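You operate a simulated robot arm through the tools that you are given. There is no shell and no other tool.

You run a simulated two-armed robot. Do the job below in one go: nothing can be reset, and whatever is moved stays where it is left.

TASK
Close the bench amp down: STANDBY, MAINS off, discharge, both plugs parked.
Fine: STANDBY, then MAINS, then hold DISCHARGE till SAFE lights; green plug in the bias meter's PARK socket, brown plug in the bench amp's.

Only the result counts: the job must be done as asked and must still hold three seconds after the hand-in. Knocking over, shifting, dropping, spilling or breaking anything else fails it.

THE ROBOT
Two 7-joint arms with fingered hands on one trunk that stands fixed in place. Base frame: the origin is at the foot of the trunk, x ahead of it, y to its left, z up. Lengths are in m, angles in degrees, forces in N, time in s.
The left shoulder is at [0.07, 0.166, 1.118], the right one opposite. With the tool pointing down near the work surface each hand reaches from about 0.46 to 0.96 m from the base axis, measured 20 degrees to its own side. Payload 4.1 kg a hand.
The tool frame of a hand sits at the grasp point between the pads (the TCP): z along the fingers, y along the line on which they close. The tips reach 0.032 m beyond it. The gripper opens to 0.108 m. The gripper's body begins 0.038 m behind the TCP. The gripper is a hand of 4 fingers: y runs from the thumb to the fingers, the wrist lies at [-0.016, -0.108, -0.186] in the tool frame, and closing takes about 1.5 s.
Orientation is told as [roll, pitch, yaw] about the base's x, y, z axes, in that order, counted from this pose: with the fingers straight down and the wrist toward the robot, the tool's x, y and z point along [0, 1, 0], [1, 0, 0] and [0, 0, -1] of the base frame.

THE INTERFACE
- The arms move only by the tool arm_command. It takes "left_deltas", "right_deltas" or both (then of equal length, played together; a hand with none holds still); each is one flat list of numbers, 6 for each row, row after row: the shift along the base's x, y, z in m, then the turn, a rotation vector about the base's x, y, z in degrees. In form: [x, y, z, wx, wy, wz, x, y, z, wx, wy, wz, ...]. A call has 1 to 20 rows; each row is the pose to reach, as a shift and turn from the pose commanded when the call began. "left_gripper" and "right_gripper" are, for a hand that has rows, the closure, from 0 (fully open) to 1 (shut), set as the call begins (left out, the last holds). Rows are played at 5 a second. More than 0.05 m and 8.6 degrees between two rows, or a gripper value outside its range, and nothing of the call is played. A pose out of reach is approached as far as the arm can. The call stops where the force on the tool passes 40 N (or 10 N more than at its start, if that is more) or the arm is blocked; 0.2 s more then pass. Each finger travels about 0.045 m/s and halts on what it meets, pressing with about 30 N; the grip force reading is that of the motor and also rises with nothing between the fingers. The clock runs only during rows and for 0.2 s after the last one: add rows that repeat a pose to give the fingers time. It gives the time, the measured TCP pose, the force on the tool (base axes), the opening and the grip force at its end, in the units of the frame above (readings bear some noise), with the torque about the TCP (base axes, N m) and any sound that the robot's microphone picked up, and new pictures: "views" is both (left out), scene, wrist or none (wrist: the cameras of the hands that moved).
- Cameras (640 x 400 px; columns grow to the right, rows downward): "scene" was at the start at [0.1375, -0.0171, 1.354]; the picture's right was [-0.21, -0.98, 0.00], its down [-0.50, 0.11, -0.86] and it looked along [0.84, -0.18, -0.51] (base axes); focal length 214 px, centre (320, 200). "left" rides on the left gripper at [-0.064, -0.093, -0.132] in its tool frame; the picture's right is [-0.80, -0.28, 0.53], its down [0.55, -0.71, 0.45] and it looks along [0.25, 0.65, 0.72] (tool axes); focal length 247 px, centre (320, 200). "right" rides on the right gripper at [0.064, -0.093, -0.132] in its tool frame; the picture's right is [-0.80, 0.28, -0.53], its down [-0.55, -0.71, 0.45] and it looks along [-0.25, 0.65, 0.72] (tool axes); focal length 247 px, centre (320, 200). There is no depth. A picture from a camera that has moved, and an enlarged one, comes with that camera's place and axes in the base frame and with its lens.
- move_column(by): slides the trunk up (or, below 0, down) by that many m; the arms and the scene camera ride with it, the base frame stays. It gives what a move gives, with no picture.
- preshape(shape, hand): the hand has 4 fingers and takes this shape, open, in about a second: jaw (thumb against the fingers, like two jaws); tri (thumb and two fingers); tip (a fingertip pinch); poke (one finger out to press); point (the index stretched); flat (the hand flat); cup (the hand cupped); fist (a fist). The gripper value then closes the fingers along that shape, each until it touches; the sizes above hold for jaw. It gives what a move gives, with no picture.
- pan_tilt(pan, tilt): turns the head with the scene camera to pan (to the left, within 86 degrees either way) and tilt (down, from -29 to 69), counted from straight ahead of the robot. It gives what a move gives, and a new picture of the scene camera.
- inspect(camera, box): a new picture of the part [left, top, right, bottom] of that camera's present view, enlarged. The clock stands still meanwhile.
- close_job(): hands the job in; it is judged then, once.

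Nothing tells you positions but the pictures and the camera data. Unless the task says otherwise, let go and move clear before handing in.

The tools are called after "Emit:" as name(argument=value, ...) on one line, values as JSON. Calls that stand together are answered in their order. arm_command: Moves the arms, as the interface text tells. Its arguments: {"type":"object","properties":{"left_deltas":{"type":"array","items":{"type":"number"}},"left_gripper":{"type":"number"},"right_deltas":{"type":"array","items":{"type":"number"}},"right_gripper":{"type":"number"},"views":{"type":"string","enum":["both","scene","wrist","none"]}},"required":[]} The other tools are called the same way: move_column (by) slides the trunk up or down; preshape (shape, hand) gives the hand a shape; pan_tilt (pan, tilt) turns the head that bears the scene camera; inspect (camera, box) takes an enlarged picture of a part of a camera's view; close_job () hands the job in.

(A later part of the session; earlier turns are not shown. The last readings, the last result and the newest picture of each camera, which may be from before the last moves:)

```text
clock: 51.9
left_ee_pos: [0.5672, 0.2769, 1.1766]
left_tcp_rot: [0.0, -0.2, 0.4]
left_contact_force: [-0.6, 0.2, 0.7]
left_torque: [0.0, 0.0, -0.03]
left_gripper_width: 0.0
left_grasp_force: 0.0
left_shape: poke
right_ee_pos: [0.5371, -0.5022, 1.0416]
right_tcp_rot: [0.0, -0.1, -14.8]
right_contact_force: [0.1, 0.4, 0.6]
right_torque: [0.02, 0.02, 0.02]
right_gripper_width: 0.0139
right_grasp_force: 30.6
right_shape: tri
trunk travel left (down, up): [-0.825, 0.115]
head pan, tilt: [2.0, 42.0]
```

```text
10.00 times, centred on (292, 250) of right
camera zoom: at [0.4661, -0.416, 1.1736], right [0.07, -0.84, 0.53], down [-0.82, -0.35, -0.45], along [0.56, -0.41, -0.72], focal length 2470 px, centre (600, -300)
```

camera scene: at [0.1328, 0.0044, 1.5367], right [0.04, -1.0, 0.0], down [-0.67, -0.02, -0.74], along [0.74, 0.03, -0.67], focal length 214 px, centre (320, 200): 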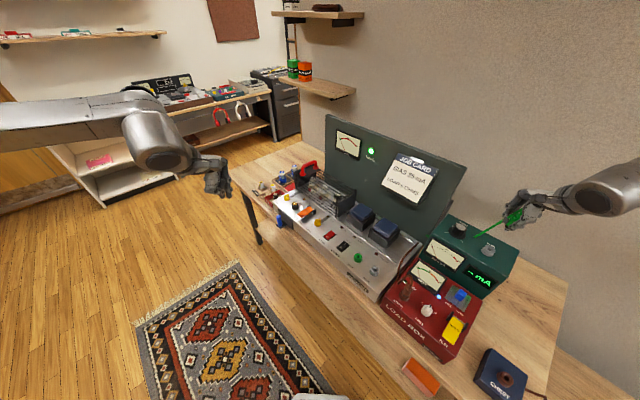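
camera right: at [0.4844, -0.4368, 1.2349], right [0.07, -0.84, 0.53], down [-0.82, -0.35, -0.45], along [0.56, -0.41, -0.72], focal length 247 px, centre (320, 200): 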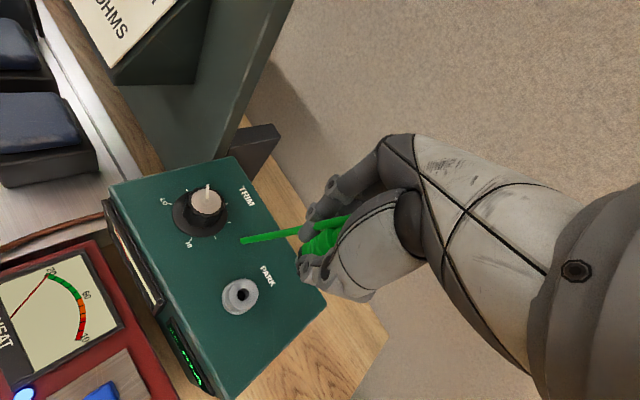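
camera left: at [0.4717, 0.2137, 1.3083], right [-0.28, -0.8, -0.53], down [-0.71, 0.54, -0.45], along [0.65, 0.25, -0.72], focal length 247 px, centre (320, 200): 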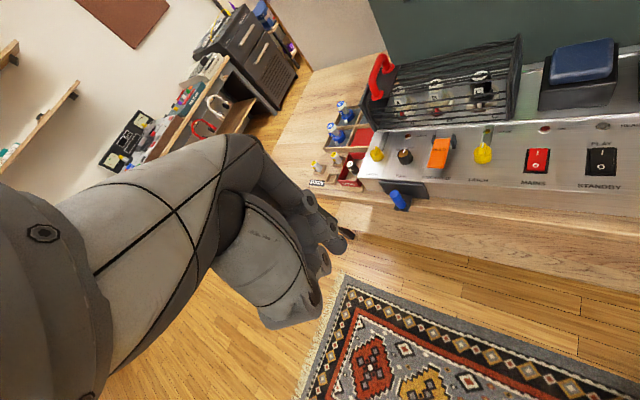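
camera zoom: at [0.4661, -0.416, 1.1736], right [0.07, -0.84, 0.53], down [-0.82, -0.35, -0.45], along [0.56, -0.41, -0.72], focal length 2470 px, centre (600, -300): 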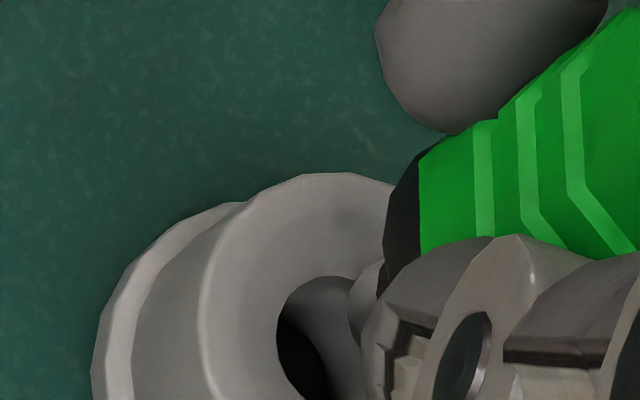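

Alignment looks good to within about 2 mm. I push the plug down into the PARK socket in small steps.

Emit:
arm_command(right_deltas=[0.001, -0.0005, -0.004, 0, 0, 0, 0.001, -0.0005, -0.008, 0, 0, 0, 0.001, -0.0005, -0.012, 0, 0, 0, 0.001, -0.0005, -0.016, 0, 0, 0, 0.001, -0.0005, -0.02, 0, 0, 0, 0.001, -0.0005, -0.023, 0, 0, 0, 0.001, -0.0005, -0.026, 0, 0, 0], views="none")

Emit:
inspect(camera="scene", box=[470, 224, 518, 254])

Emit:
inspect(camera="right", box=[220, 190, 380, 290])

```text
clock: 53.5
left_ee_pos: [0.5641, 0.2795, 1.1763]
left_tcp_rot: [-0.3, -0.3, 0.5]
left_contact_force: [0.2, 0.6, 0.0]
left_torque: [0.03, -0.01, 0.01]
left_gripper_width: 0.0001
left_grasp_force: 0.0
left_shape: poke
right_ee_pos: [0.5394, -0.4988, 1.0233]
right_tcp_rot: [0.4, -0.7, -15.0]
right_contact_force: [-14.2, 15.3, 27.9]
right_torque: [0.3, 0.5, -0.11]
right_gripper_width: 0.0165
right_grasp_force: 30.4
right_shape: tri
trunk travel left (down, up): [-0.825, 0.115]
head pan, tilt: [2.0, 42.0]
stopped in row 7 (right hand): the force on the tool passed its limit at 41 N (the readings are from after the stop); the commanded pose is now the measured one
```

```text
13.33 times, centred on (494, 239) of scene
camera zoom: at [0.1276, 0.0089, 1.5372], right [0.03, -1.0, 0.0], down [-0.67, -0.03, -0.75], along [0.75, 0.02, -0.67], focal length 2860 px, centre (-2000, -320)
```

zoom: 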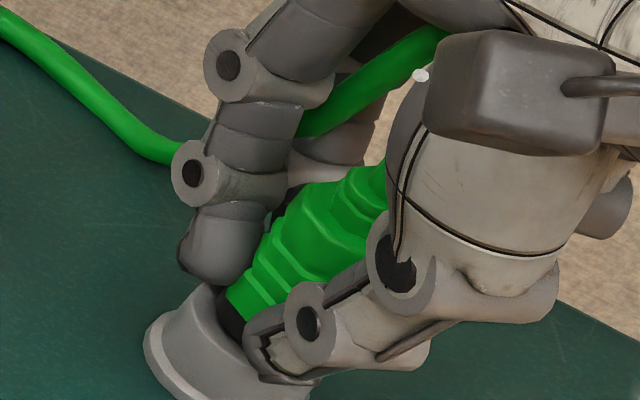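

```text
4.00 times, centred on (300, 240) of right
camera zoom: at [0.4649, -0.4135, 1.1548], right [0.06, -0.84, 0.53], down [-0.82, -0.35, -0.46], along [0.57, -0.41, -0.71], focal length 988 px, centre (400, 40)
```

zoom: 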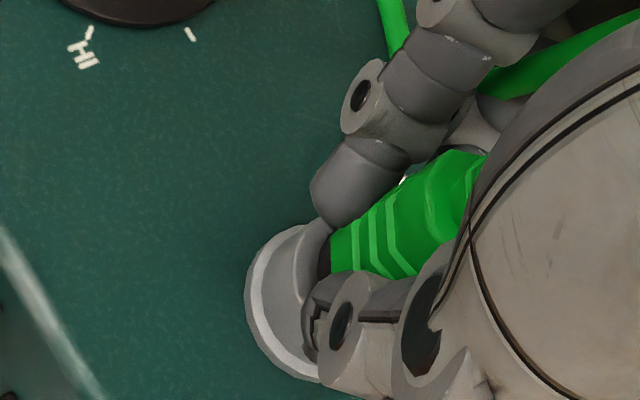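

The plug went in about 18 mm, then met side force (-14, +15 N), suggesting the socket axis lies a bit toward -x, +y. I ease up slightly and shift that way, and read the force.

Emit:
arm_command(right_deltas=[-0.001, 0.001, 0.002, 0, 0, 0, -0.002, 0.002, 0.003, 0, 0, 0, -0.002, 0.002, 0.003, 0, 0, 0], views="none")

Emit:
inspect(camera="scene", box=[480, 230, 512, 250])

Emit:
inspect(camera="right", box=[250, 220, 330, 270])

```text
clock: 54.4
left_ee_pos: [0.5657, 0.2792, 1.1773]
left_tcp_rot: [-0.2, -0.3, 0.3]
left_contact_force: [0.1, -1.0, -0.5]
left_torque: [0.01, -0.04, 0.0]
left_gripper_width: 0.0
left_grasp_force: 0.0
left_shape: poke
right_ee_pos: [0.5381, -0.4982, 1.0241]
right_tcp_rot: [-0.1, -0.4, -14.9]
right_contact_force: [-3.5, 8.6, 18.2]
right_torque: [0.12, 0.1, -0.05]
right_gripper_width: 0.0163
right_grasp_force: 30.4
right_shape: tri
trunk travel left (down, up): [-0.825, 0.115]
head pan, tilt: [2.0, 42.0]
```

```text
16.00 times, centred on (496, 240) of scene
camera zoom: at [0.1302, 0.0094, 1.5369], right [0.04, -1.0, 0.0], down [-0.67, -0.03, -0.74], along [0.74, 0.02, -0.67], focal length 3432 px, centre (-2496, -440)
```

zoom: 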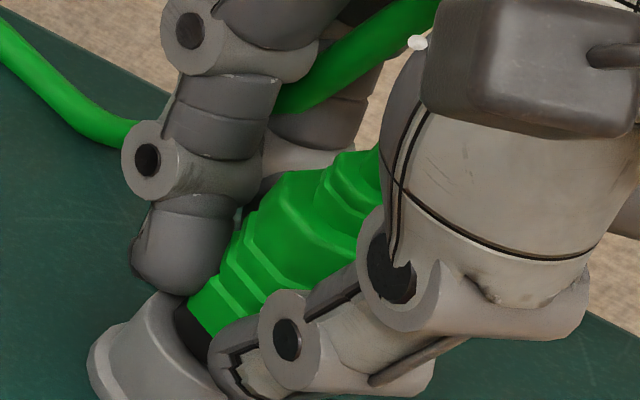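

```text
8.00 times, centred on (290, 245) of right
camera zoom: at [0.4649, -0.4123, 1.155], right [0.06, -0.84, 0.54], down [-0.82, -0.35, -0.45], along [0.57, -0.41, -0.71], focal length 1976 px, centre (560, -160)
```

zoom: 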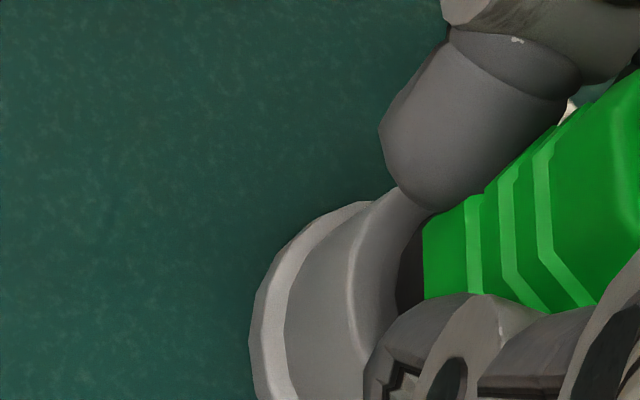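

The fingertips seem to rest on the socket collar, so the plug may not be fully down. I open the fingers, rise about 9 mm, look at the plug, and then regrip higher.

Emit:
arm_command(right_deltas=[0, 0, 0, 0, 0, 0, 0, 0, 0, 0, 0, 0, 0, 0, 0, 0, 0, 0, 0, 0, 0, 0, 0, 0, 0, 0, 0.005, 0, 0, 0, 0, 0, 0.009, 0, 0, 0, 0, 0, 0.009, 0, 0, 0], right_gripper=0.55, views="none")

Emit:
inspect(camera="scene", box=[470, 224, 518, 254])

Emit:
inspect(camera="right", box=[220, 190, 380, 290])

```text
clock: 56.0
left_ee_pos: [0.5681, 0.2768, 1.176]
left_tcp_rot: [-0.1, -0.2, 0.4]
left_contact_force: [0.5, -0.7, -0.4]
left_torque: [0.0, -0.02, -0.02]
left_gripper_width: 0.0002
left_grasp_force: 0.0
left_shape: poke
right_ee_pos: [0.5382, -0.5027, 1.0303]
right_tcp_rot: [0.0, -0.4, -15.0]
right_contact_force: [0.7, -0.4, -0.3]
right_torque: [0.01, 0.0, 0.02]
right_gripper_width: 0.0484
right_grasp_force: 0.1
right_shape: tri
trunk travel left (down, up): [-0.825, 0.115]
head pan, tilt: [2.0, 42.0]
```

```text
13.33 times, centred on (494, 239) of scene
camera zoom: at [0.1333, 0.0049, 1.5366], right [0.04, -1.0, 0.0], down [-0.67, -0.02, -0.74], along [0.74, 0.03, -0.67], focal length 2860 px, centre (-2000, -320)
```

zoom: 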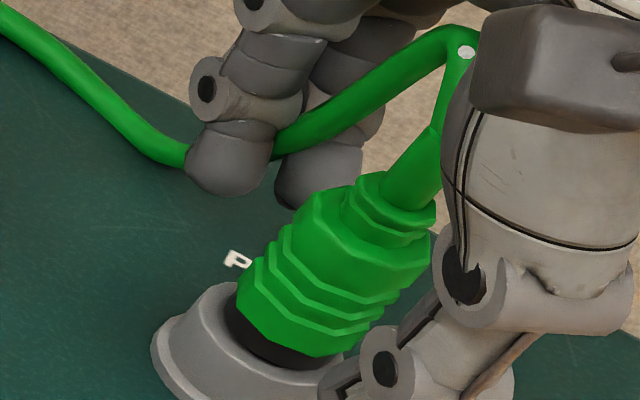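

```text
4.00 times, centred on (300, 240) of right
camera zoom: at [0.4661, -0.4164, 1.1617], right [0.06, -0.84, 0.53], down [-0.82, -0.35, -0.45], along [0.57, -0.41, -0.72], focal length 988 px, centre (400, 40)
```

zoom: 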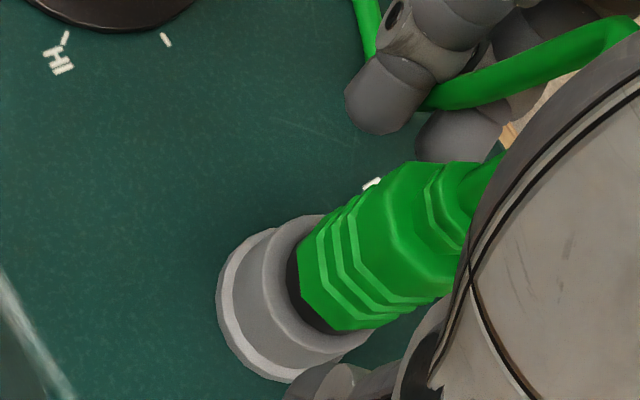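

The plug stands upright with its black band on the collar; it looks seated. To be sure, I regrip it higher and press down gently.

Emit:
arm_command(right_deltas=[0, 0, 0.002, 0, 0, 0, 0, 0, 0.002, 0, 0, 0, 0, 0, 0.002, 0, 0, 0, 0, 0, 0.002, 0, 0, 0, 0, 0, 0.002, 0, 0, 0, 0, 0, 0.002, 0, 0, 0, 0, 0, 0.002, 0, 0, 0], right_gripper=1, views="none")

Emit:
arm_command(right_deltas=[0, 0, -0.002, 0, 0, 0, 0, 0, -0.004, 0, 0, 0, 0, 0, -0.006, 0, 0, 0, 0, 0, -0.008, 0, 0, 0], views="none")

Emit:
inspect(camera="scene", box=[470, 224, 518, 254])

```text
clock: 57.5
left_ee_pos: [0.5685, 0.2766, 1.1759]
left_tcp_rot: [-0.1, -0.2, 0.4]
left_contact_force: [-0.3, 0.0, -0.3]
left_torque: [-0.04, 0.0, 0.02]
left_gripper_width: 0.0
left_grasp_force: 0.1
left_shape: poke
right_ee_pos: [0.538, -0.5015, 1.0319]
right_tcp_rot: [0.1, -0.3, -15.0]
right_contact_force: [0.0, 1.2, 0.1]
right_torque: [0.07, 0.02, 0.0]
right_gripper_width: 0.0145
right_grasp_force: 30.3
right_shape: tri
trunk travel left (down, up): [-0.825, 0.115]
head pan, tilt: [2.0, 42.0]
```

```text
clock: 58.5
left_ee_pos: [0.5641, 0.2785, 1.1774]
left_tcp_rot: [-0.1, -0.5, 0.4]
left_contact_force: [-0.6, 0.5, -0.5]
left_torque: [0.0, -0.01, 0.02]
left_gripper_width: 0.0
left_grasp_force: 0.1
left_shape: poke
right_ee_pos: [0.5368, -0.5012, 1.0293]
right_tcp_rot: [0.0, -0.9, -15.1]
right_contact_force: [1.7, -4.5, 36.4]
right_torque: [-0.14, -0.02, 0.05]
right_gripper_width: 0.0164
right_grasp_force: 30.4
right_shape: tri
trunk travel left (down, up): [-0.825, 0.115]
head pan, tilt: [2.0, 42.0]
```

```text
13.33 times, centred on (494, 239) of scene
camera zoom: at [0.1284, 0.0082, 1.5376], right [0.03, -1.0, 0.0], down [-0.67, -0.03, -0.75], along [0.74, 0.02, -0.67], focal length 2860 px, centre (-2000, -320)
```

zoom: 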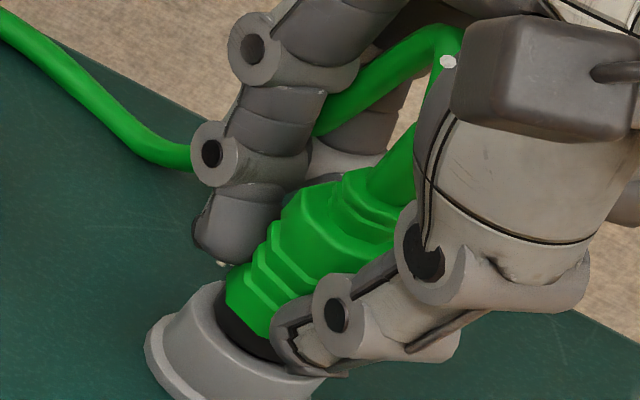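

It holds firm under 36 N without moving, so the green plug is seated. I relax the push, open, and lift clear.

Emit:
arm_command(right_deltas=[0, 0, 0.003, 0, 0, 0, 0, 0, 0.007, 0, 0, 0], views="none")

Emit:
arm_command(right_deltas=[0, 0, 0, 0, 0, 0, 0, 0, 0, 0, 0, 0, 0, 0, 0, 0, 0, 0, 0, 0, 0, 0, 0, 0, 0, 0, 0.01, 0, 0, 0, 0, 0, 0.03, 0, 0, 0, 0, 0, 0.06, 0, 0, 0, 0, 0, 0.1, 0, 0, 0, 0, 0, 0.14, 0, 0, 0], right_gripper=0.4, views="both")

Emit:
inspect(camera="scene", box=[440, 190, 540, 270])

Emit:
inspect(camera="right", box=[160, 170, 360, 330])

```text
clock: 59.1
left_ee_pos: [0.5661, 0.277, 1.1752]
left_tcp_rot: [-0.1, -0.3, 0.4]
left_contact_force: [0.6, 0.0, 0.0]
left_torque: [-0.02, -0.01, -0.02]
left_gripper_width: 0.0
left_grasp_force: 0.1
left_shape: poke
right_ee_pos: [0.5379, -0.4997, 1.0302]
right_tcp_rot: [0.0, -0.3, -14.9]
right_contact_force: [4.3, -4.1, 21.1]
right_torque: [-0.12, -0.13, -0.01]
right_gripper_width: 0.0161
right_grasp_force: 29.8
right_shape: tri
trunk travel left (down, up): [-0.825, 0.115]
head pan, tilt: [2.0, 42.0]
```

```text
clock: 61.1
left_ee_pos: [0.5667, 0.2763, 1.1763]
left_tcp_rot: [-0.1, -0.2, 0.3]
left_contact_force: [0.0, 0.7, 0.2]
left_torque: [-0.04, -0.03, 0.0]
left_gripper_width: 0.0002
left_grasp_force: 0.1
left_shape: poke
right_ee_pos: [0.5395, -0.502, 1.1686]
right_tcp_rot: [0.0, -0.4, -15.0]
right_contact_force: [0.4, 0.1, 0.0]
right_torque: [0.0, -0.04, 0.0]
right_gripper_width: 0.0644
right_grasp_force: 0.0
right_shape: tri
trunk travel left (down, up): [-0.825, 0.115]
head pan, tilt: [2.0, 42.0]
camera scene: at [0.132, 0.0061, 1.5367], right [0.04, -1.0, 0.0], down [-0.67, -0.02, -0.74], along [0.74, 0.03, -0.67], focal length 214 px, centre (320, 200)
camera right: at [0.4665, -0.4164, 1.2998], right [0.06, -0.84, 0.53], down [-0.82, -0.35, -0.45], along [0.57, -0.41, -0.71], focal length 247 px, centre (320, 200)
```

scene: 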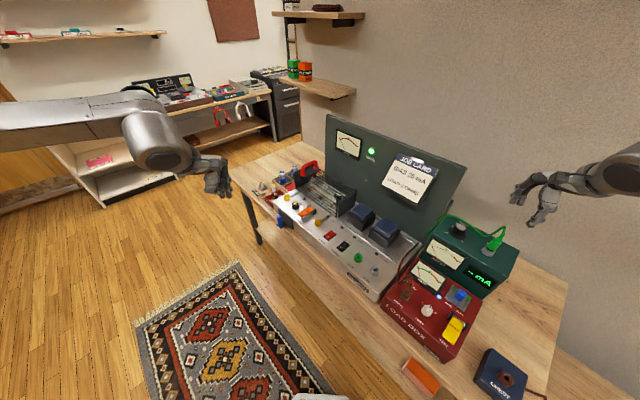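
right: 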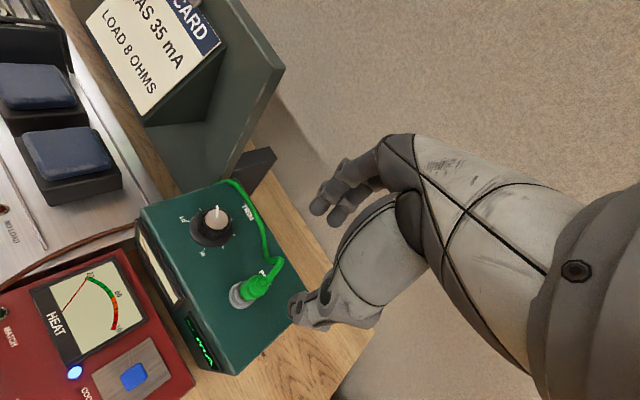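

```text
5.00 times, centred on (490, 230) of scene
camera zoom: at [0.132, 0.0061, 1.5367], right [0.04, -1.0, 0.0], down [-0.67, -0.02, -0.74], along [0.74, 0.03, -0.67], focal length 1072 px, centre (-530, 50)
```

zoom: 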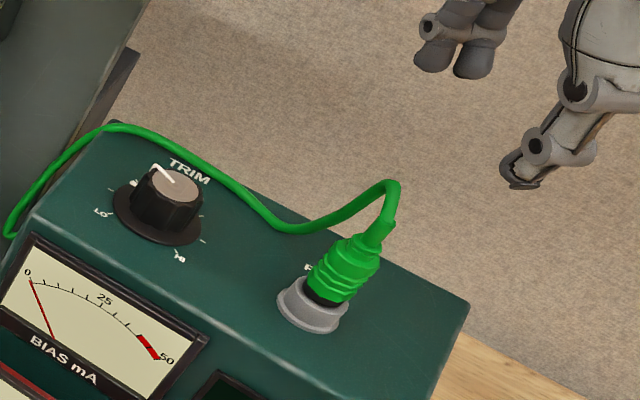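

```text
2.50 times, centred on (260, 250) of right
camera zoom: at [0.4665, -0.4164, 1.2998], right [0.06, -0.84, 0.53], down [-0.82, -0.35, -0.45], along [0.57, -0.41, -0.71], focal length 617 px, centre (470, 75)
```

zoom: 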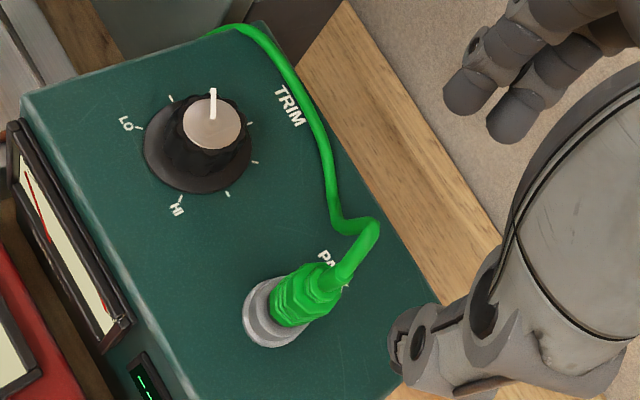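

The green plug is parked properly. Next the brown plug in the load box's AMP IN: I bring the right hand up and over toward it and take views to locate it.

Emit:
arm_command(right_deltas=[-0.01, 0.03, 0, 0, 0, 2, -0.025, 0.07, 0, 0, 0, 4, -0.04, 0.11, 0, 0, 0, 6, -0.055, 0.15, 0, 0, 0, 8, -0.07, 0.19, -0.02, 0, 0, 10, -0.085, 0.22, -0.04, 0, 0, 12, -0.1, 0.24, -0.06, 0, 0, 15, -0.1, 0.245, -0.08, 0, 0, 15], views="both")

Emit:
inspect(camera="scene", box=[360, 240, 480, 360])

Emit:
inspect(camera="right", box=[160, 150, 400, 350])

```text
clock: 63.0
left_ee_pos: [0.5685, 0.2767, 1.1755]
left_tcp_rot: [0.1, -0.3, 0.4]
left_contact_force: [0.3, 0.2, -0.6]
left_torque: [-0.01, 0.02, 0.02]
left_gripper_width: 0.0001
left_grasp_force: 0.1
left_shape: poke
right_ee_pos: [0.4411, -0.2558, 1.0879]
right_tcp_rot: [0.0, -0.3, 0.0]
right_contact_force: [0.7, -0.1, -0.1]
right_torque: [-0.01, 0.03, -0.01]
right_gripper_width: 0.0645
right_grasp_force: 0.1
right_shape: tri
trunk travel left (down, up): [-0.825, 0.115]
head pan, tilt: [2.0, 42.0]
camera scene: at [0.134, 0.005, 1.5366], right [0.04, -1.0, 0.0], down [-0.67, -0.02, -0.74], along [0.74, 0.03, -0.67], focal length 214 px, centre (320, 200)
camera right: at [0.3483, -0.1922, 1.2212], right [0.28, -0.8, 0.53], down [-0.7, -0.55, -0.45], along [0.65, -0.25, -0.72], focal length 247 px, centre (320, 200)
```

scene: 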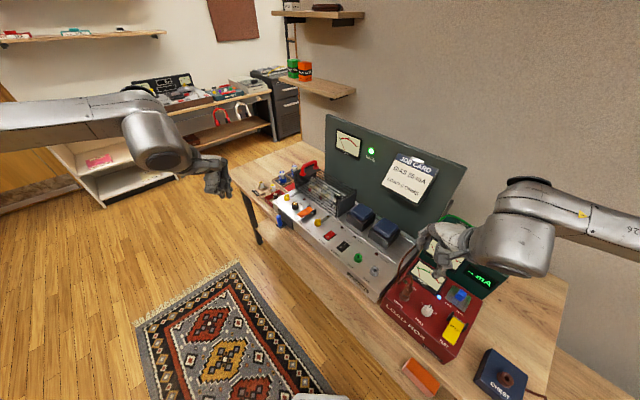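
right: 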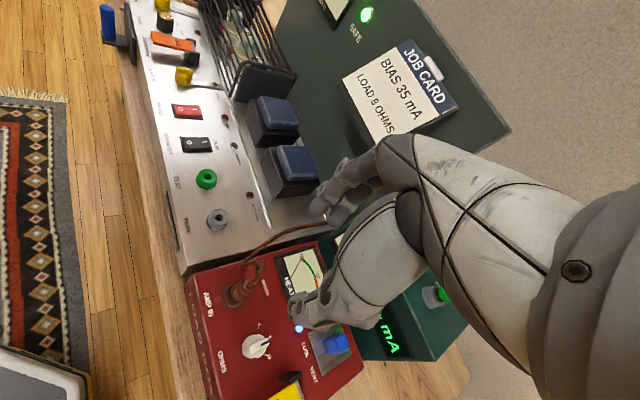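

```text
3.33 times, centred on (420, 300) of scene
camera zoom: at [0.134, 0.005, 1.5366], right [0.04, -1.0, 0.0], down [-0.67, -0.02, -0.74], along [0.74, 0.03, -0.67], focal length 715 px, centre (-13, -133)
```

zoom: 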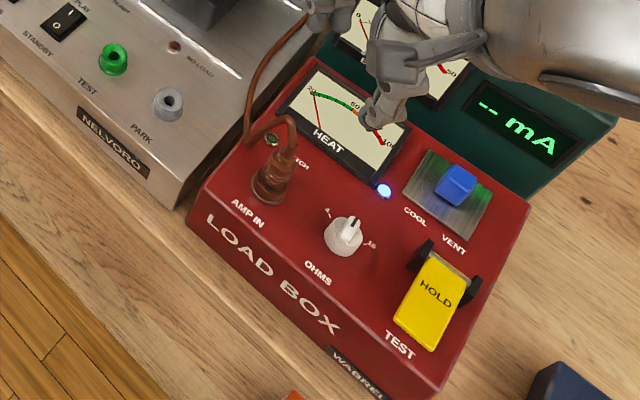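

```text
2.00 times, centred on (280, 250) of right
camera zoom: at [0.3483, -0.1922, 1.2212], right [0.28, -0.8, 0.53], down [-0.7, -0.55, -0.45], along [0.65, -0.25, -0.72], focal length 494 px, centre (400, 100)
```

zoom: 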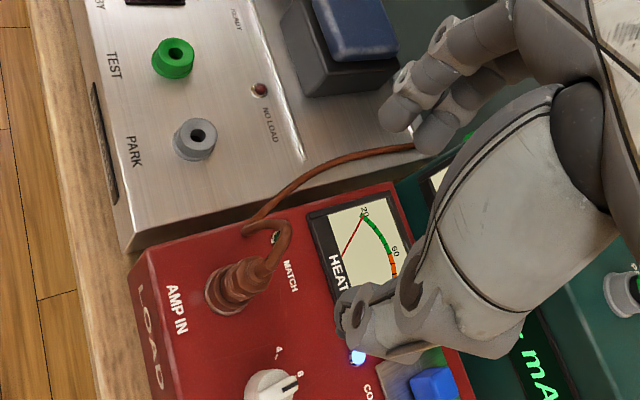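

The brown plug stands at about [0.440, -0.250], its collar about 2 cm higher than the amp's sockets; amp PARK is near [0.532, -0.175]. I lower over the brown plug until the fingertips reach its top and check.

Emit:
arm_command(right_deltas=[0, 0.003, -0.04, 0, 0.3, 0, 0, 0.0058, -0.08, 0, 0.3, 0, 0, 0.0058, -0.11, 0, 0.3, 0, 0, 0.0058, -0.125, 0, 0.3, 0], views="none")

Emit:
inspect(camera="scene", box=[370, 240, 470, 340])

Emit:
inspect(camera="right", box=[200, 160, 400, 320])

Emit:
inspect(camera="left", box=[480, 100, 640, 300])

```text
clock: 64.0
left_ee_pos: [0.569, 0.276, 1.1753]
left_tcp_rot: [0.0, -0.2, 0.3]
left_contact_force: [-0.2, -0.6, 0.1]
left_torque: [-0.01, 0.02, -0.02]
left_gripper_width: 0.0003
left_grasp_force: 0.0
left_shape: poke
right_ee_pos: [0.4386, -0.2511, 0.9629]
right_tcp_rot: [0.0, 0.0, 0.1]
right_contact_force: [0.5, -1.1, -0.2]
right_torque: [-0.01, -0.05, 0.01]
right_gripper_width: 0.0646
right_grasp_force: 0.0
right_shape: tri
trunk travel left (down, up): [-0.825, 0.115]
head pan, tilt: [2.0, 42.0]
```

```text
4.00 times, centred on (420, 290) of scene
camera zoom: at [0.1333, 0.0051, 1.5366], right [0.04, -1.0, 0.0], down [-0.67, -0.02, -0.74], along [0.74, 0.03, -0.67], focal length 858 px, centre (-80, -160)
```

zoom: 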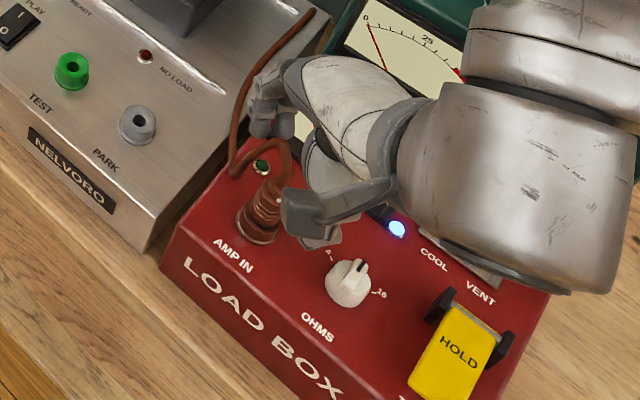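

```text
2.50 times, centred on (300, 240) of right
camera zoom: at [0.3473, -0.1875, 1.0961], right [0.28, -0.8, 0.53], down [-0.71, -0.55, -0.45], along [0.65, -0.25, -0.72], focal length 617 px, centre (370, 100)
```

zoom: 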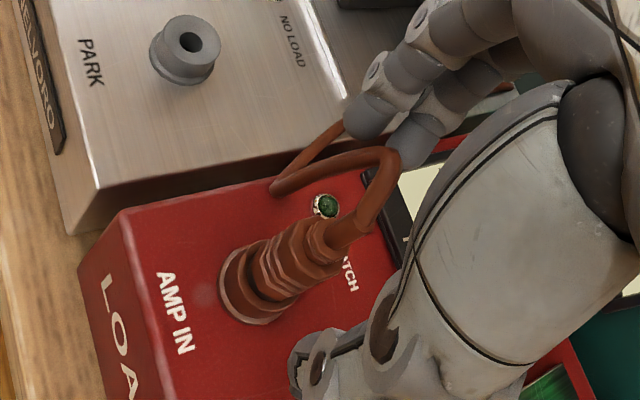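

```text
2.00 times, centred on (560, 200) of left
camera zoom: at [0.4748, 0.2122, 1.3072], right [-0.28, -0.8, -0.53], down [-0.71, 0.54, -0.45], along [0.65, 0.25, -0.72], focal length 494 px, centre (-160, 200)
```

zoom: 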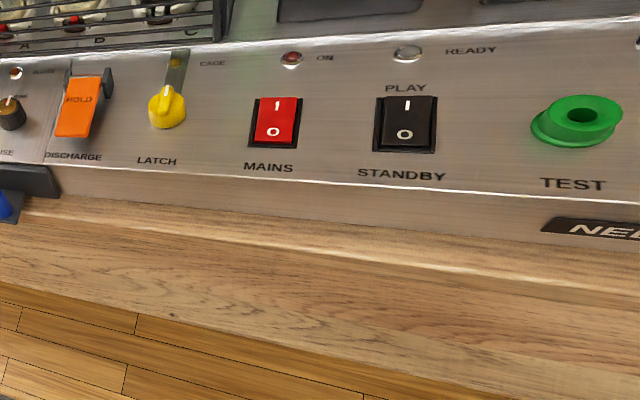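

The plug is centred between thumb and fingers. I descend to grip height and close.

Emit:
arm_command(right_deltas=[0.0005, 0, -0.02, 0, 0, 0, 0.001, 0, -0.04, 0, 0, 0, 0.001, 0, -0.052, 0, 0, 0, 0.001, 0, -0.052, 0, 0, 0], views="none")

Emit:
inspect(camera="scene", box=[370, 240, 470, 340])

Emit:
inspect(camera="right", box=[200, 160, 400, 320])

```text
clock: 65.0
left_ee_pos: [0.567, 0.2761, 1.1753]
left_tcp_rot: [-0.1, -0.3, 0.4]
left_contact_force: [0.8, -0.5, -0.6]
left_torque: [0.01, -0.01, 0.04]
left_gripper_width: 0.0
left_grasp_force: 0.1
left_shape: poke
right_ee_pos: [0.4398, -0.2511, 0.9136]
right_tcp_rot: [0.2, 0.0, 0.1]
right_contact_force: [1.0, 0.3, -0.1]
right_torque: [0.0, -0.03, -0.02]
right_gripper_width: 0.0645
right_grasp_force: 0.0
right_shape: tri
trunk travel left (down, up): [-0.825, 0.115]
head pan, tilt: [2.0, 42.0]
```

```text
4.00 times, centred on (420, 290) of scene
camera zoom: at [0.1329, 0.0052, 1.5366], right [0.04, -1.0, 0.0], down [-0.67, -0.02, -0.74], along [0.74, 0.03, -0.67], focal length 858 px, centre (-80, -160)
```

zoom: 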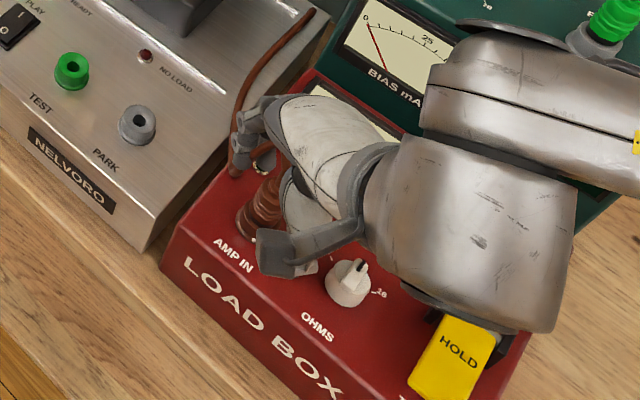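

```text
2.50 times, centred on (300, 240) of right
camera zoom: at [0.3479, -0.1877, 1.0461], right [0.28, -0.8, 0.53], down [-0.71, -0.55, -0.45], along [0.65, -0.25, -0.72], focal length 617 px, centre (370, 100)
```

zoom: 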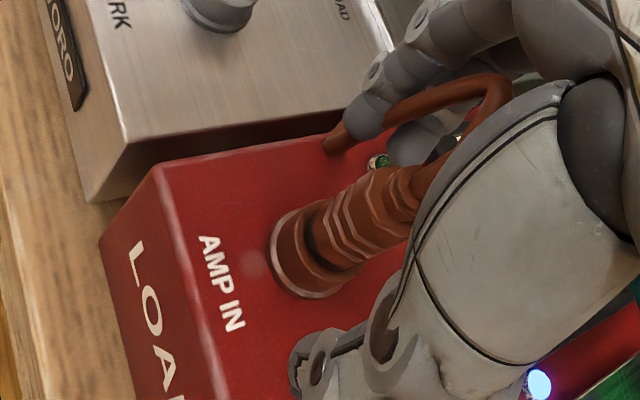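

Emit:
arm_command(right_deltas=[0, 0, 0, 0, 0, 0, 0, 0, 0, 0, 0, 0, 0, 0, 0, 0, 0, 0, 0, 0, 0, 0, 0, 0, 0, 0, 0, 0, 0, 0, 0, 0, 0, 0, 0, 0, 0, 0, 0, 0, 0, 0, 0, 0, 0, 0, 0, 0], right_gripper=1, views="none")

Emit:
inspect(camera="right", box=[200, 160, 400, 320])

Emit:
inspect(camera="scene", box=[360, 180, 640, 400])

```text
clock: 66.8
left_ee_pos: [0.5675, 0.2756, 1.1762]
left_tcp_rot: [0.0, -0.2, 0.4]
left_contact_force: [0.7, 0.0, 0.5]
left_torque: [0.02, 0.01, 0.02]
left_gripper_width: 0.0
left_grasp_force: 0.0
left_shape: poke
right_ee_pos: [0.4399, -0.2519, 0.9138]
right_tcp_rot: [0.1, 0.0, 0.1]
right_contact_force: [-0.4, -0.7, -0.2]
right_torque: [0.01, 0.0, 0.0]
right_gripper_width: 0.0141
right_grasp_force: 30.2
right_shape: tri
trunk travel left (down, up): [-0.825, 0.115]
head pan, tilt: [2.0, 42.0]
```

```text
2.50 times, centred on (300, 240) of right
camera zoom: at [0.3481, -0.1878, 1.0463], right [0.28, -0.8, 0.53], down [-0.71, -0.55, -0.45], along [0.65, -0.25, -0.72], focal length 617 px, centre (370, 100)
```

zoom: 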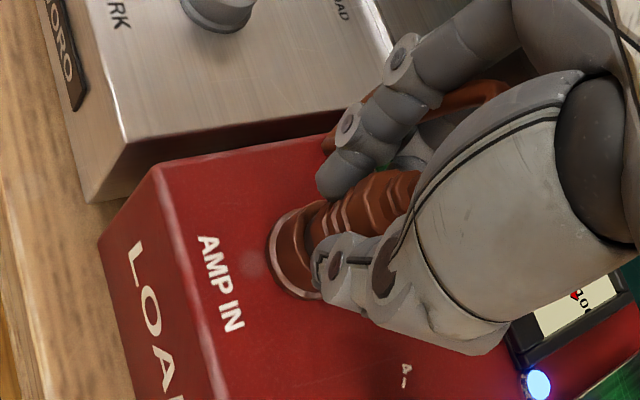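

```text
1.82 times, centred on (500, 290) of scene
camera zoom: at [0.1331, 0.0051, 1.5366], right [0.04, -1.0, 0.0], down [-0.67, -0.02, -0.74], along [0.74, 0.03, -0.67], focal length 390 px, centre (-7, 36)
```

zoom: 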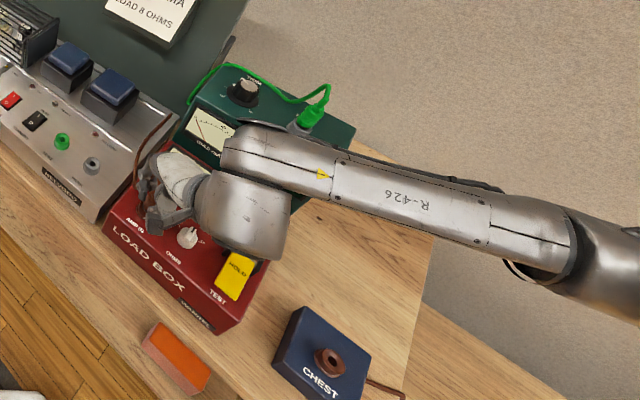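

Gripped at 30 N. I pull the brown plug straight up out of AMP IN.

Emit:
arm_command(right_deltas=[0, 0, 0.004, 0, 0, 0, 0, 0, 0.008, 0, 0, 0, 0, 0, 0.014, 0, 0, 0, 0, 0, 0.02, 0, 0, 0, 0, 0, 0.03, 0, 0, 0, 0, 0, 0.05, 0, 0, 0, 0, 0, 0.07, 0, 0, 0], views="none")

Emit:
inspect(camera="right", box=[160, 130, 400, 320])

Emit:
inspect(camera="scene", box=[340, 200, 520, 340])

```text
clock: 68.3
left_ee_pos: [0.5684, 0.2764, 1.1754]
left_tcp_rot: [-0.1, -0.2, 0.5]
left_contact_force: [-0.1, 0.3, -0.1]
left_torque: [-0.01, 0.03, 0.01]
left_gripper_width: 0.0
left_grasp_force: 0.0
left_shape: poke
right_ee_pos: [0.4403, -0.2505, 0.9855]
right_tcp_rot: [0.0, 0.0, -0.1]
right_contact_force: [0.0, 0.3, -1.0]
right_torque: [0.0, 0.03, -0.05]
right_gripper_width: 0.0139
right_grasp_force: 30.0
right_shape: tri
trunk travel left (down, up): [-0.825, 0.115]
head pan, tilt: [2.0, 42.0]
```

```text
2.11 times, centred on (280, 225) of right
camera zoom: at [0.3481, -0.1867, 1.1176], right [0.28, -0.8, 0.53], down [-0.71, -0.55, -0.45], along [0.65, -0.25, -0.72], focal length 520 px, centre (404, 147)
```

zoom: 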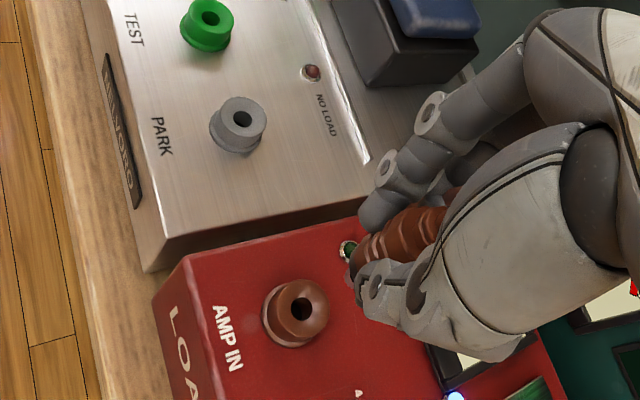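

```text
2.86 times, centred on (430, 270) of scene
camera zoom: at [0.1329, 0.0054, 1.5366], right [0.04, -1.0, 0.0], down [-0.67, -0.02, -0.74], along [0.74, 0.03, -0.67], focal length 613 px, centre (6, 0)
```

zoom: 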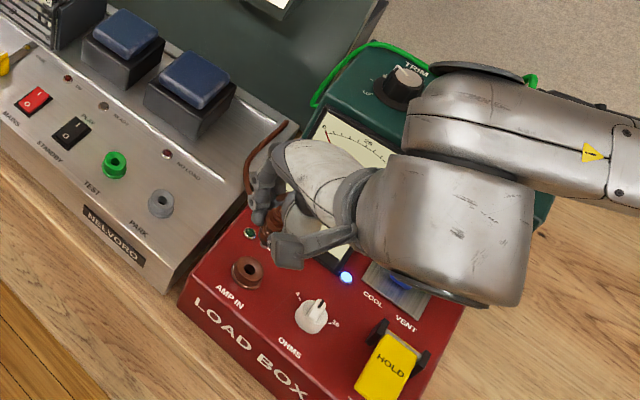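

The brown plug is out. Amp PARK is near [0.530, -0.175], with its rim probably at the same height as TEST (0.853). I carry the plug over it and lower to about 2 cm above for a check.

Emit:
arm_command(right_deltas=[0.025, 0.02, 0.01, 0, 0, 0, 0.05, 0.04, 0.01, 0, 0, 0, 0.075, 0.06, 0.005, 0, 0, 0, 0.09, 0.0755, -0.01, 0, 0, 0, 0.09, 0.0755, -0.03, 0, 0, 0, 0.09, 0.0755, -0.05, 0, 0, 0, 0.09, 0.0755, -0.05, 0, 0, 0], views="none")

Emit:
inspect(camera="right", box=[200, 170, 400, 310])

Emit:
inspect(camera="scene", box=[340, 230, 420, 290])

Emit:
inspect(camera="scene", box=[300, 120, 640, 380])

```text
clock: 70.0
left_ee_pos: [0.5688, 0.2777, 1.1753]
left_tcp_rot: [-0.1, -0.2, 0.4]
left_contact_force: [-0.3, -0.2, 0.2]
left_torque: [-0.02, 0.02, -0.03]
left_gripper_width: 0.0001
left_grasp_force: 0.0
left_shape: poke
right_ee_pos: [0.5298, -0.1732, 0.9321]
right_tcp_rot: [0.0, 0.0, 0.0]
right_contact_force: [0.2, -0.1, -0.4]
right_torque: [-0.02, -0.01, 0.0]
right_gripper_width: 0.014
right_grasp_force: 30.4
right_shape: tri
trunk travel left (down, up): [-0.825, 0.115]
head pan, tilt: [2.0, 42.0]
```

```text
2.86 times, centred on (300, 240) of right
camera zoom: at [0.4384, -0.1106, 1.0652], right [0.28, -0.8, 0.53], down [-0.71, -0.55, -0.45], along [0.65, -0.25, -0.72], focal length 706 px, centre (377, 86)
```

zoom: 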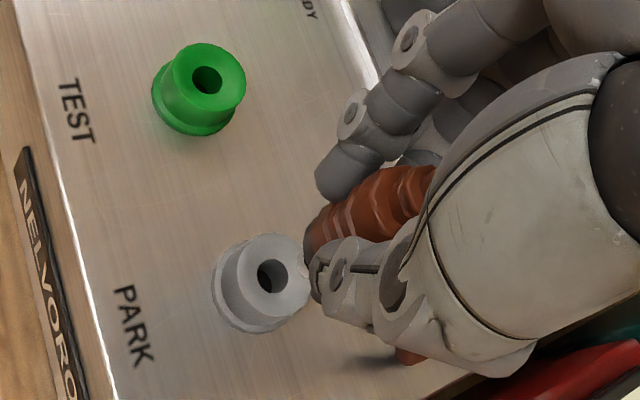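

```text
6.67 times, centred on (380, 260) of scene
camera zoom: at [0.1334, 0.0056, 1.5366], right [0.04, -1.0, 0.0], down [-0.67, -0.02, -0.74], along [0.74, 0.03, -0.67], focal length 1430 px, centre (-80, -200)
```

zoom: 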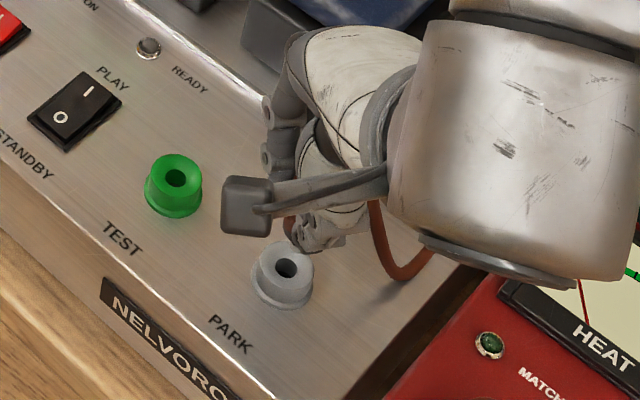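

```text
1.54 times, centred on (470, 250) of scene
camera zoom: at [0.1334, 0.0056, 1.5366], right [0.04, -1.0, 0.0], down [-0.67, -0.02, -0.74], along [0.74, 0.03, -0.67], focal length 330 px, centre (89, 123)
```

zoom: 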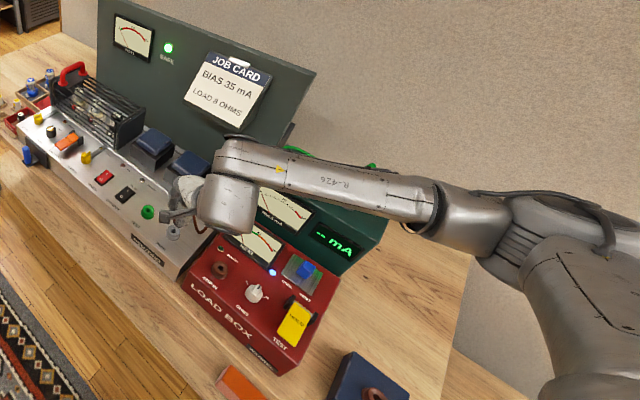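

The hole is about 3 mm further in +x. I correct, lower to just above the rim, and check at high zoom.

Emit:
arm_command(right_deltas=[0.003, 0, -0.008, 0, 0, 0, 0.003, 0, -0.018, 0, 0, 0, 0.003, 0, -0.019, 0, 0, 0], views="none")

Emit:
inspect(camera="right", box=[260, 220, 340, 270])

Emit:
inspect(camera="scene", box=[364, 248, 396, 268])

```text
clock: 70.8
left_ee_pos: [0.5675, 0.2764, 1.1768]
left_tcp_rot: [0.1, -0.2, 0.4]
left_contact_force: [-0.8, 0.1, 0.0]
left_torque: [0.02, 0.01, 0.03]
left_gripper_width: 0.0001
left_grasp_force: 0.2
left_shape: poke
right_ee_pos: [0.5332, -0.1757, 0.9136]
right_tcp_rot: [0.1, 0.1, 0.1]
right_contact_force: [-0.1, -0.1, -0.2]
right_torque: [0.0, 0.0, -0.01]
right_gripper_width: 0.014
right_grasp_force: 30.1
right_shape: tri
trunk travel left (down, up): [-0.825, 0.115]
head pan, tilt: [2.0, 42.0]
```

```text
8.00 times, centred on (300, 245) of right
camera zoom: at [0.4415, -0.1116, 1.0464], right [0.28, -0.8, 0.53], down [-0.71, -0.55, -0.45], along [0.65, -0.25, -0.72], focal length 1976 px, centre (480, -160)
```

zoom: 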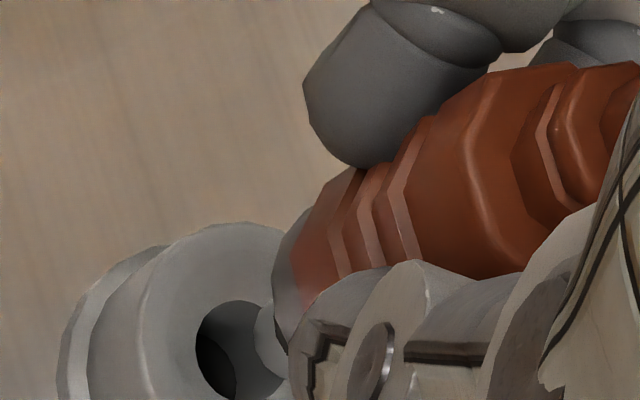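

```text
16.00 times, centred on (380, 258) of scene
camera zoom: at [0.1329, 0.0052, 1.5366], right [0.04, -1.0, 0.0], down [-0.67, -0.02, -0.74], along [0.74, 0.03, -0.67], focal length 3432 px, centre (-640, -728)
```

zoom: 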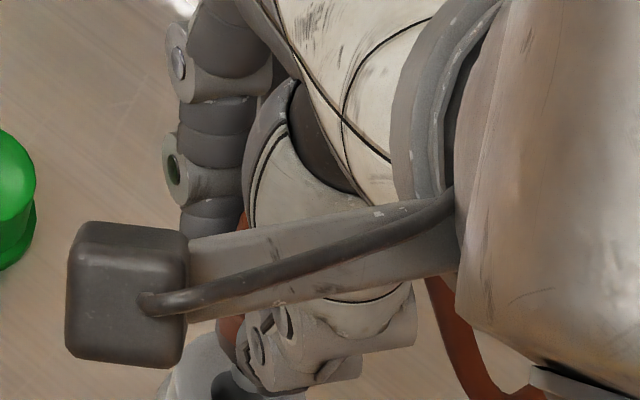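

The scene view is blocked by the hand's camera bracket here, so I zoom further with the hand camera and turn to the other arm's camera for a side view.

Emit:
inspect(camera="right", box=[266, 240, 306, 265])

Emit:
inspect(camera="left", box=[560, 60, 640, 260])

Emit:
inspect(camera="scene", box=[364, 255, 384, 268])

```text
16.00 times, centred on (286, 252) of right
camera zoom: at [0.4415, -0.1116, 1.0464], right [0.28, -0.8, 0.53], down [-0.71, -0.55, -0.45], along [0.65, -0.25, -0.72], focal length 3952 px, centre (864, -640)
```

zoom: 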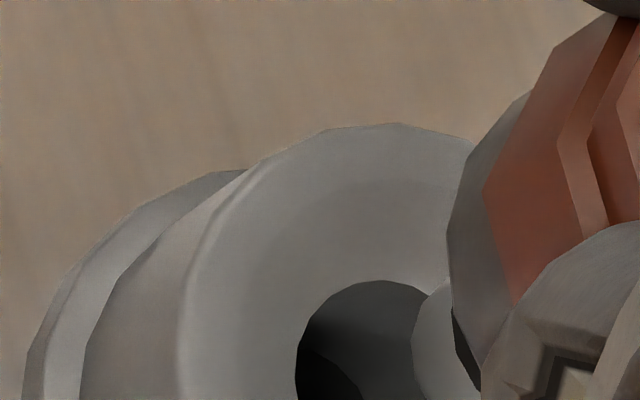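

```text
2.00 times, centred on (600, 160) of left
camera zoom: at [0.4745, 0.2123, 1.3073], right [-0.28, -0.8, -0.53], down [-0.71, 0.54, -0.45], along [0.65, 0.25, -0.72], focal length 494 px, centre (-240, 280)
```

zoom: 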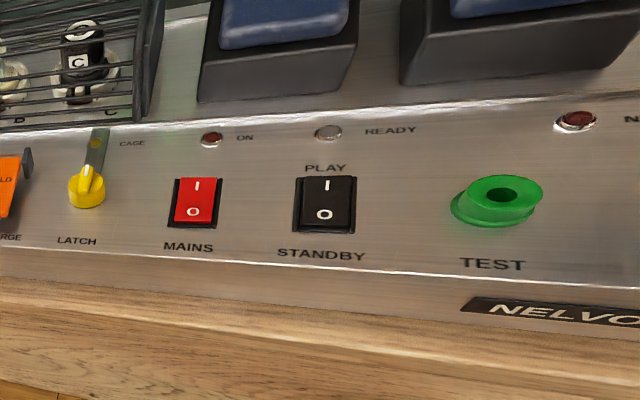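

```text
16.00 times, centred on (374, 262) of scene
camera zoom: at [0.1329, 0.0052, 1.5366], right [0.04, -1.0, 0.0], down [-0.67, -0.02, -0.74], along [0.74, 0.03, -0.67], focal length 3432 px, centre (-544, -784)
```

zoom: 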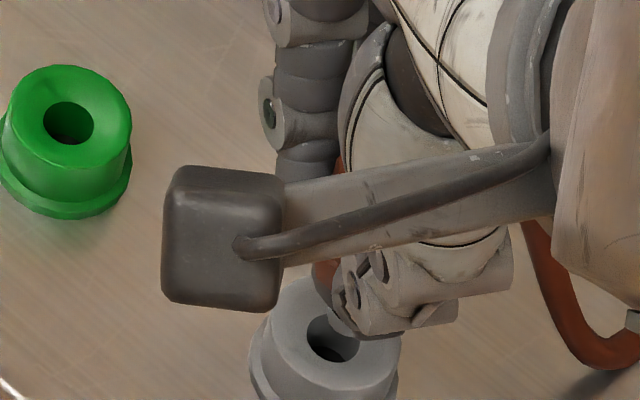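

I turn the left hand so its camera sees the PARK socket and the brown pin from the side.

Emit:
arm_command(left_deltas=[0, -0.01, 0, 0, 0, -8, 0, -0.02, 0, 0, 0, -16, 0, -0.03, 0, 0, 0, -24, 0, -0.04, 0, 0, 0, -32, 0, -0.05, 0, 0, 0, -40, 0, -0.05, 0, 0, 0, -40], views="wrist")

```text
clock: 72.2
left_ee_pos: [0.5663, 0.2263, 1.1768]
left_tcp_rot: [0.0, -0.3, -39.0]
left_contact_force: [-0.3, 0.2, 0.6]
left_torque: [-0.01, -0.01, -0.02]
left_gripper_width: 0.0
left_grasp_force: 0.2
left_shape: poke
right_ee_pos: [0.5327, -0.1757, 0.9132]
right_tcp_rot: [0.0, 0.1, 0.1]
right_contact_force: [-1.1, 0.2, -0.6]
right_torque: [0.01, -0.01, 0.0]
right_gripper_width: 0.014
right_grasp_force: 30.3
right_shape: tri
trunk travel left (down, up): [-0.825, 0.115]
head pan, tilt: [2.0, 42.0]
camera left: at [0.4535, 0.2364, 1.3076], right [-0.72, -0.44, -0.53], down [-0.2, 0.87, -0.45], along [0.66, -0.22, -0.72], focal length 247 px, centre (320, 200)
```

left: 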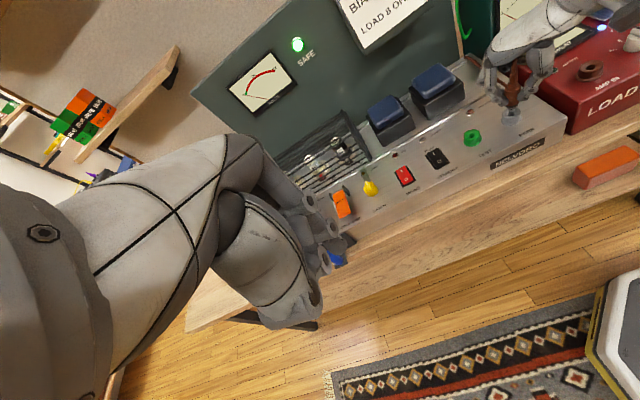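

Emit:
inspect(camera="left", box=[488, 85, 536, 125])

Emit:
inspect(camera="left", box=[500, 100, 524, 115])

```text
10.00 times, centred on (512, 105) of left
camera zoom: at [0.4535, 0.2364, 1.3076], right [-0.72, -0.44, -0.53], down [-0.2, 0.87, -0.45], along [0.66, -0.22, -0.72], focal length 2470 px, centre (-1600, 1150)
```

zoom: 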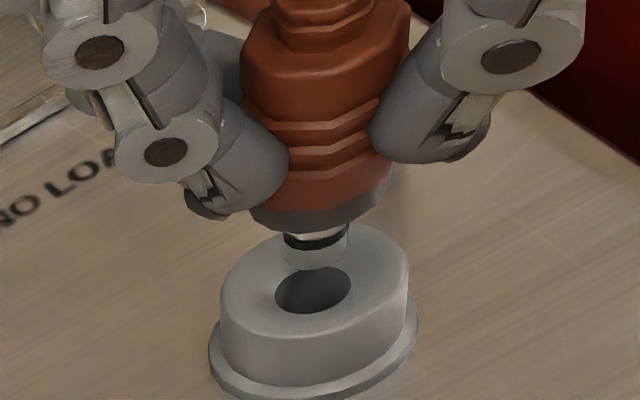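

```text
16.00 times, centred on (512, 108) of left
camera zoom: at [0.4535, 0.2364, 1.3076], right [-0.72, -0.44, -0.53], down [-0.2, 0.87, -0.45], along [0.66, -0.22, -0.72], focal length 3952 px, centre (-2752, 1680)
```

zoom: 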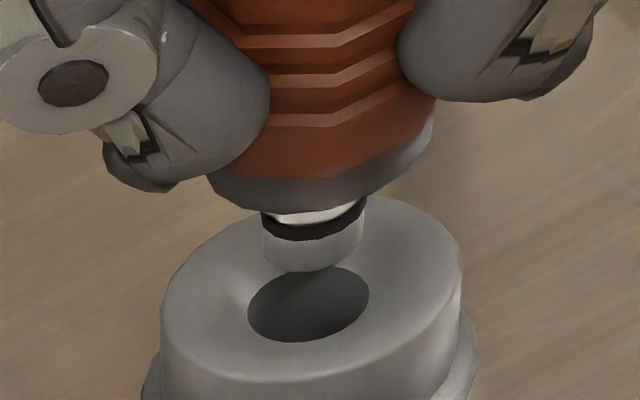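

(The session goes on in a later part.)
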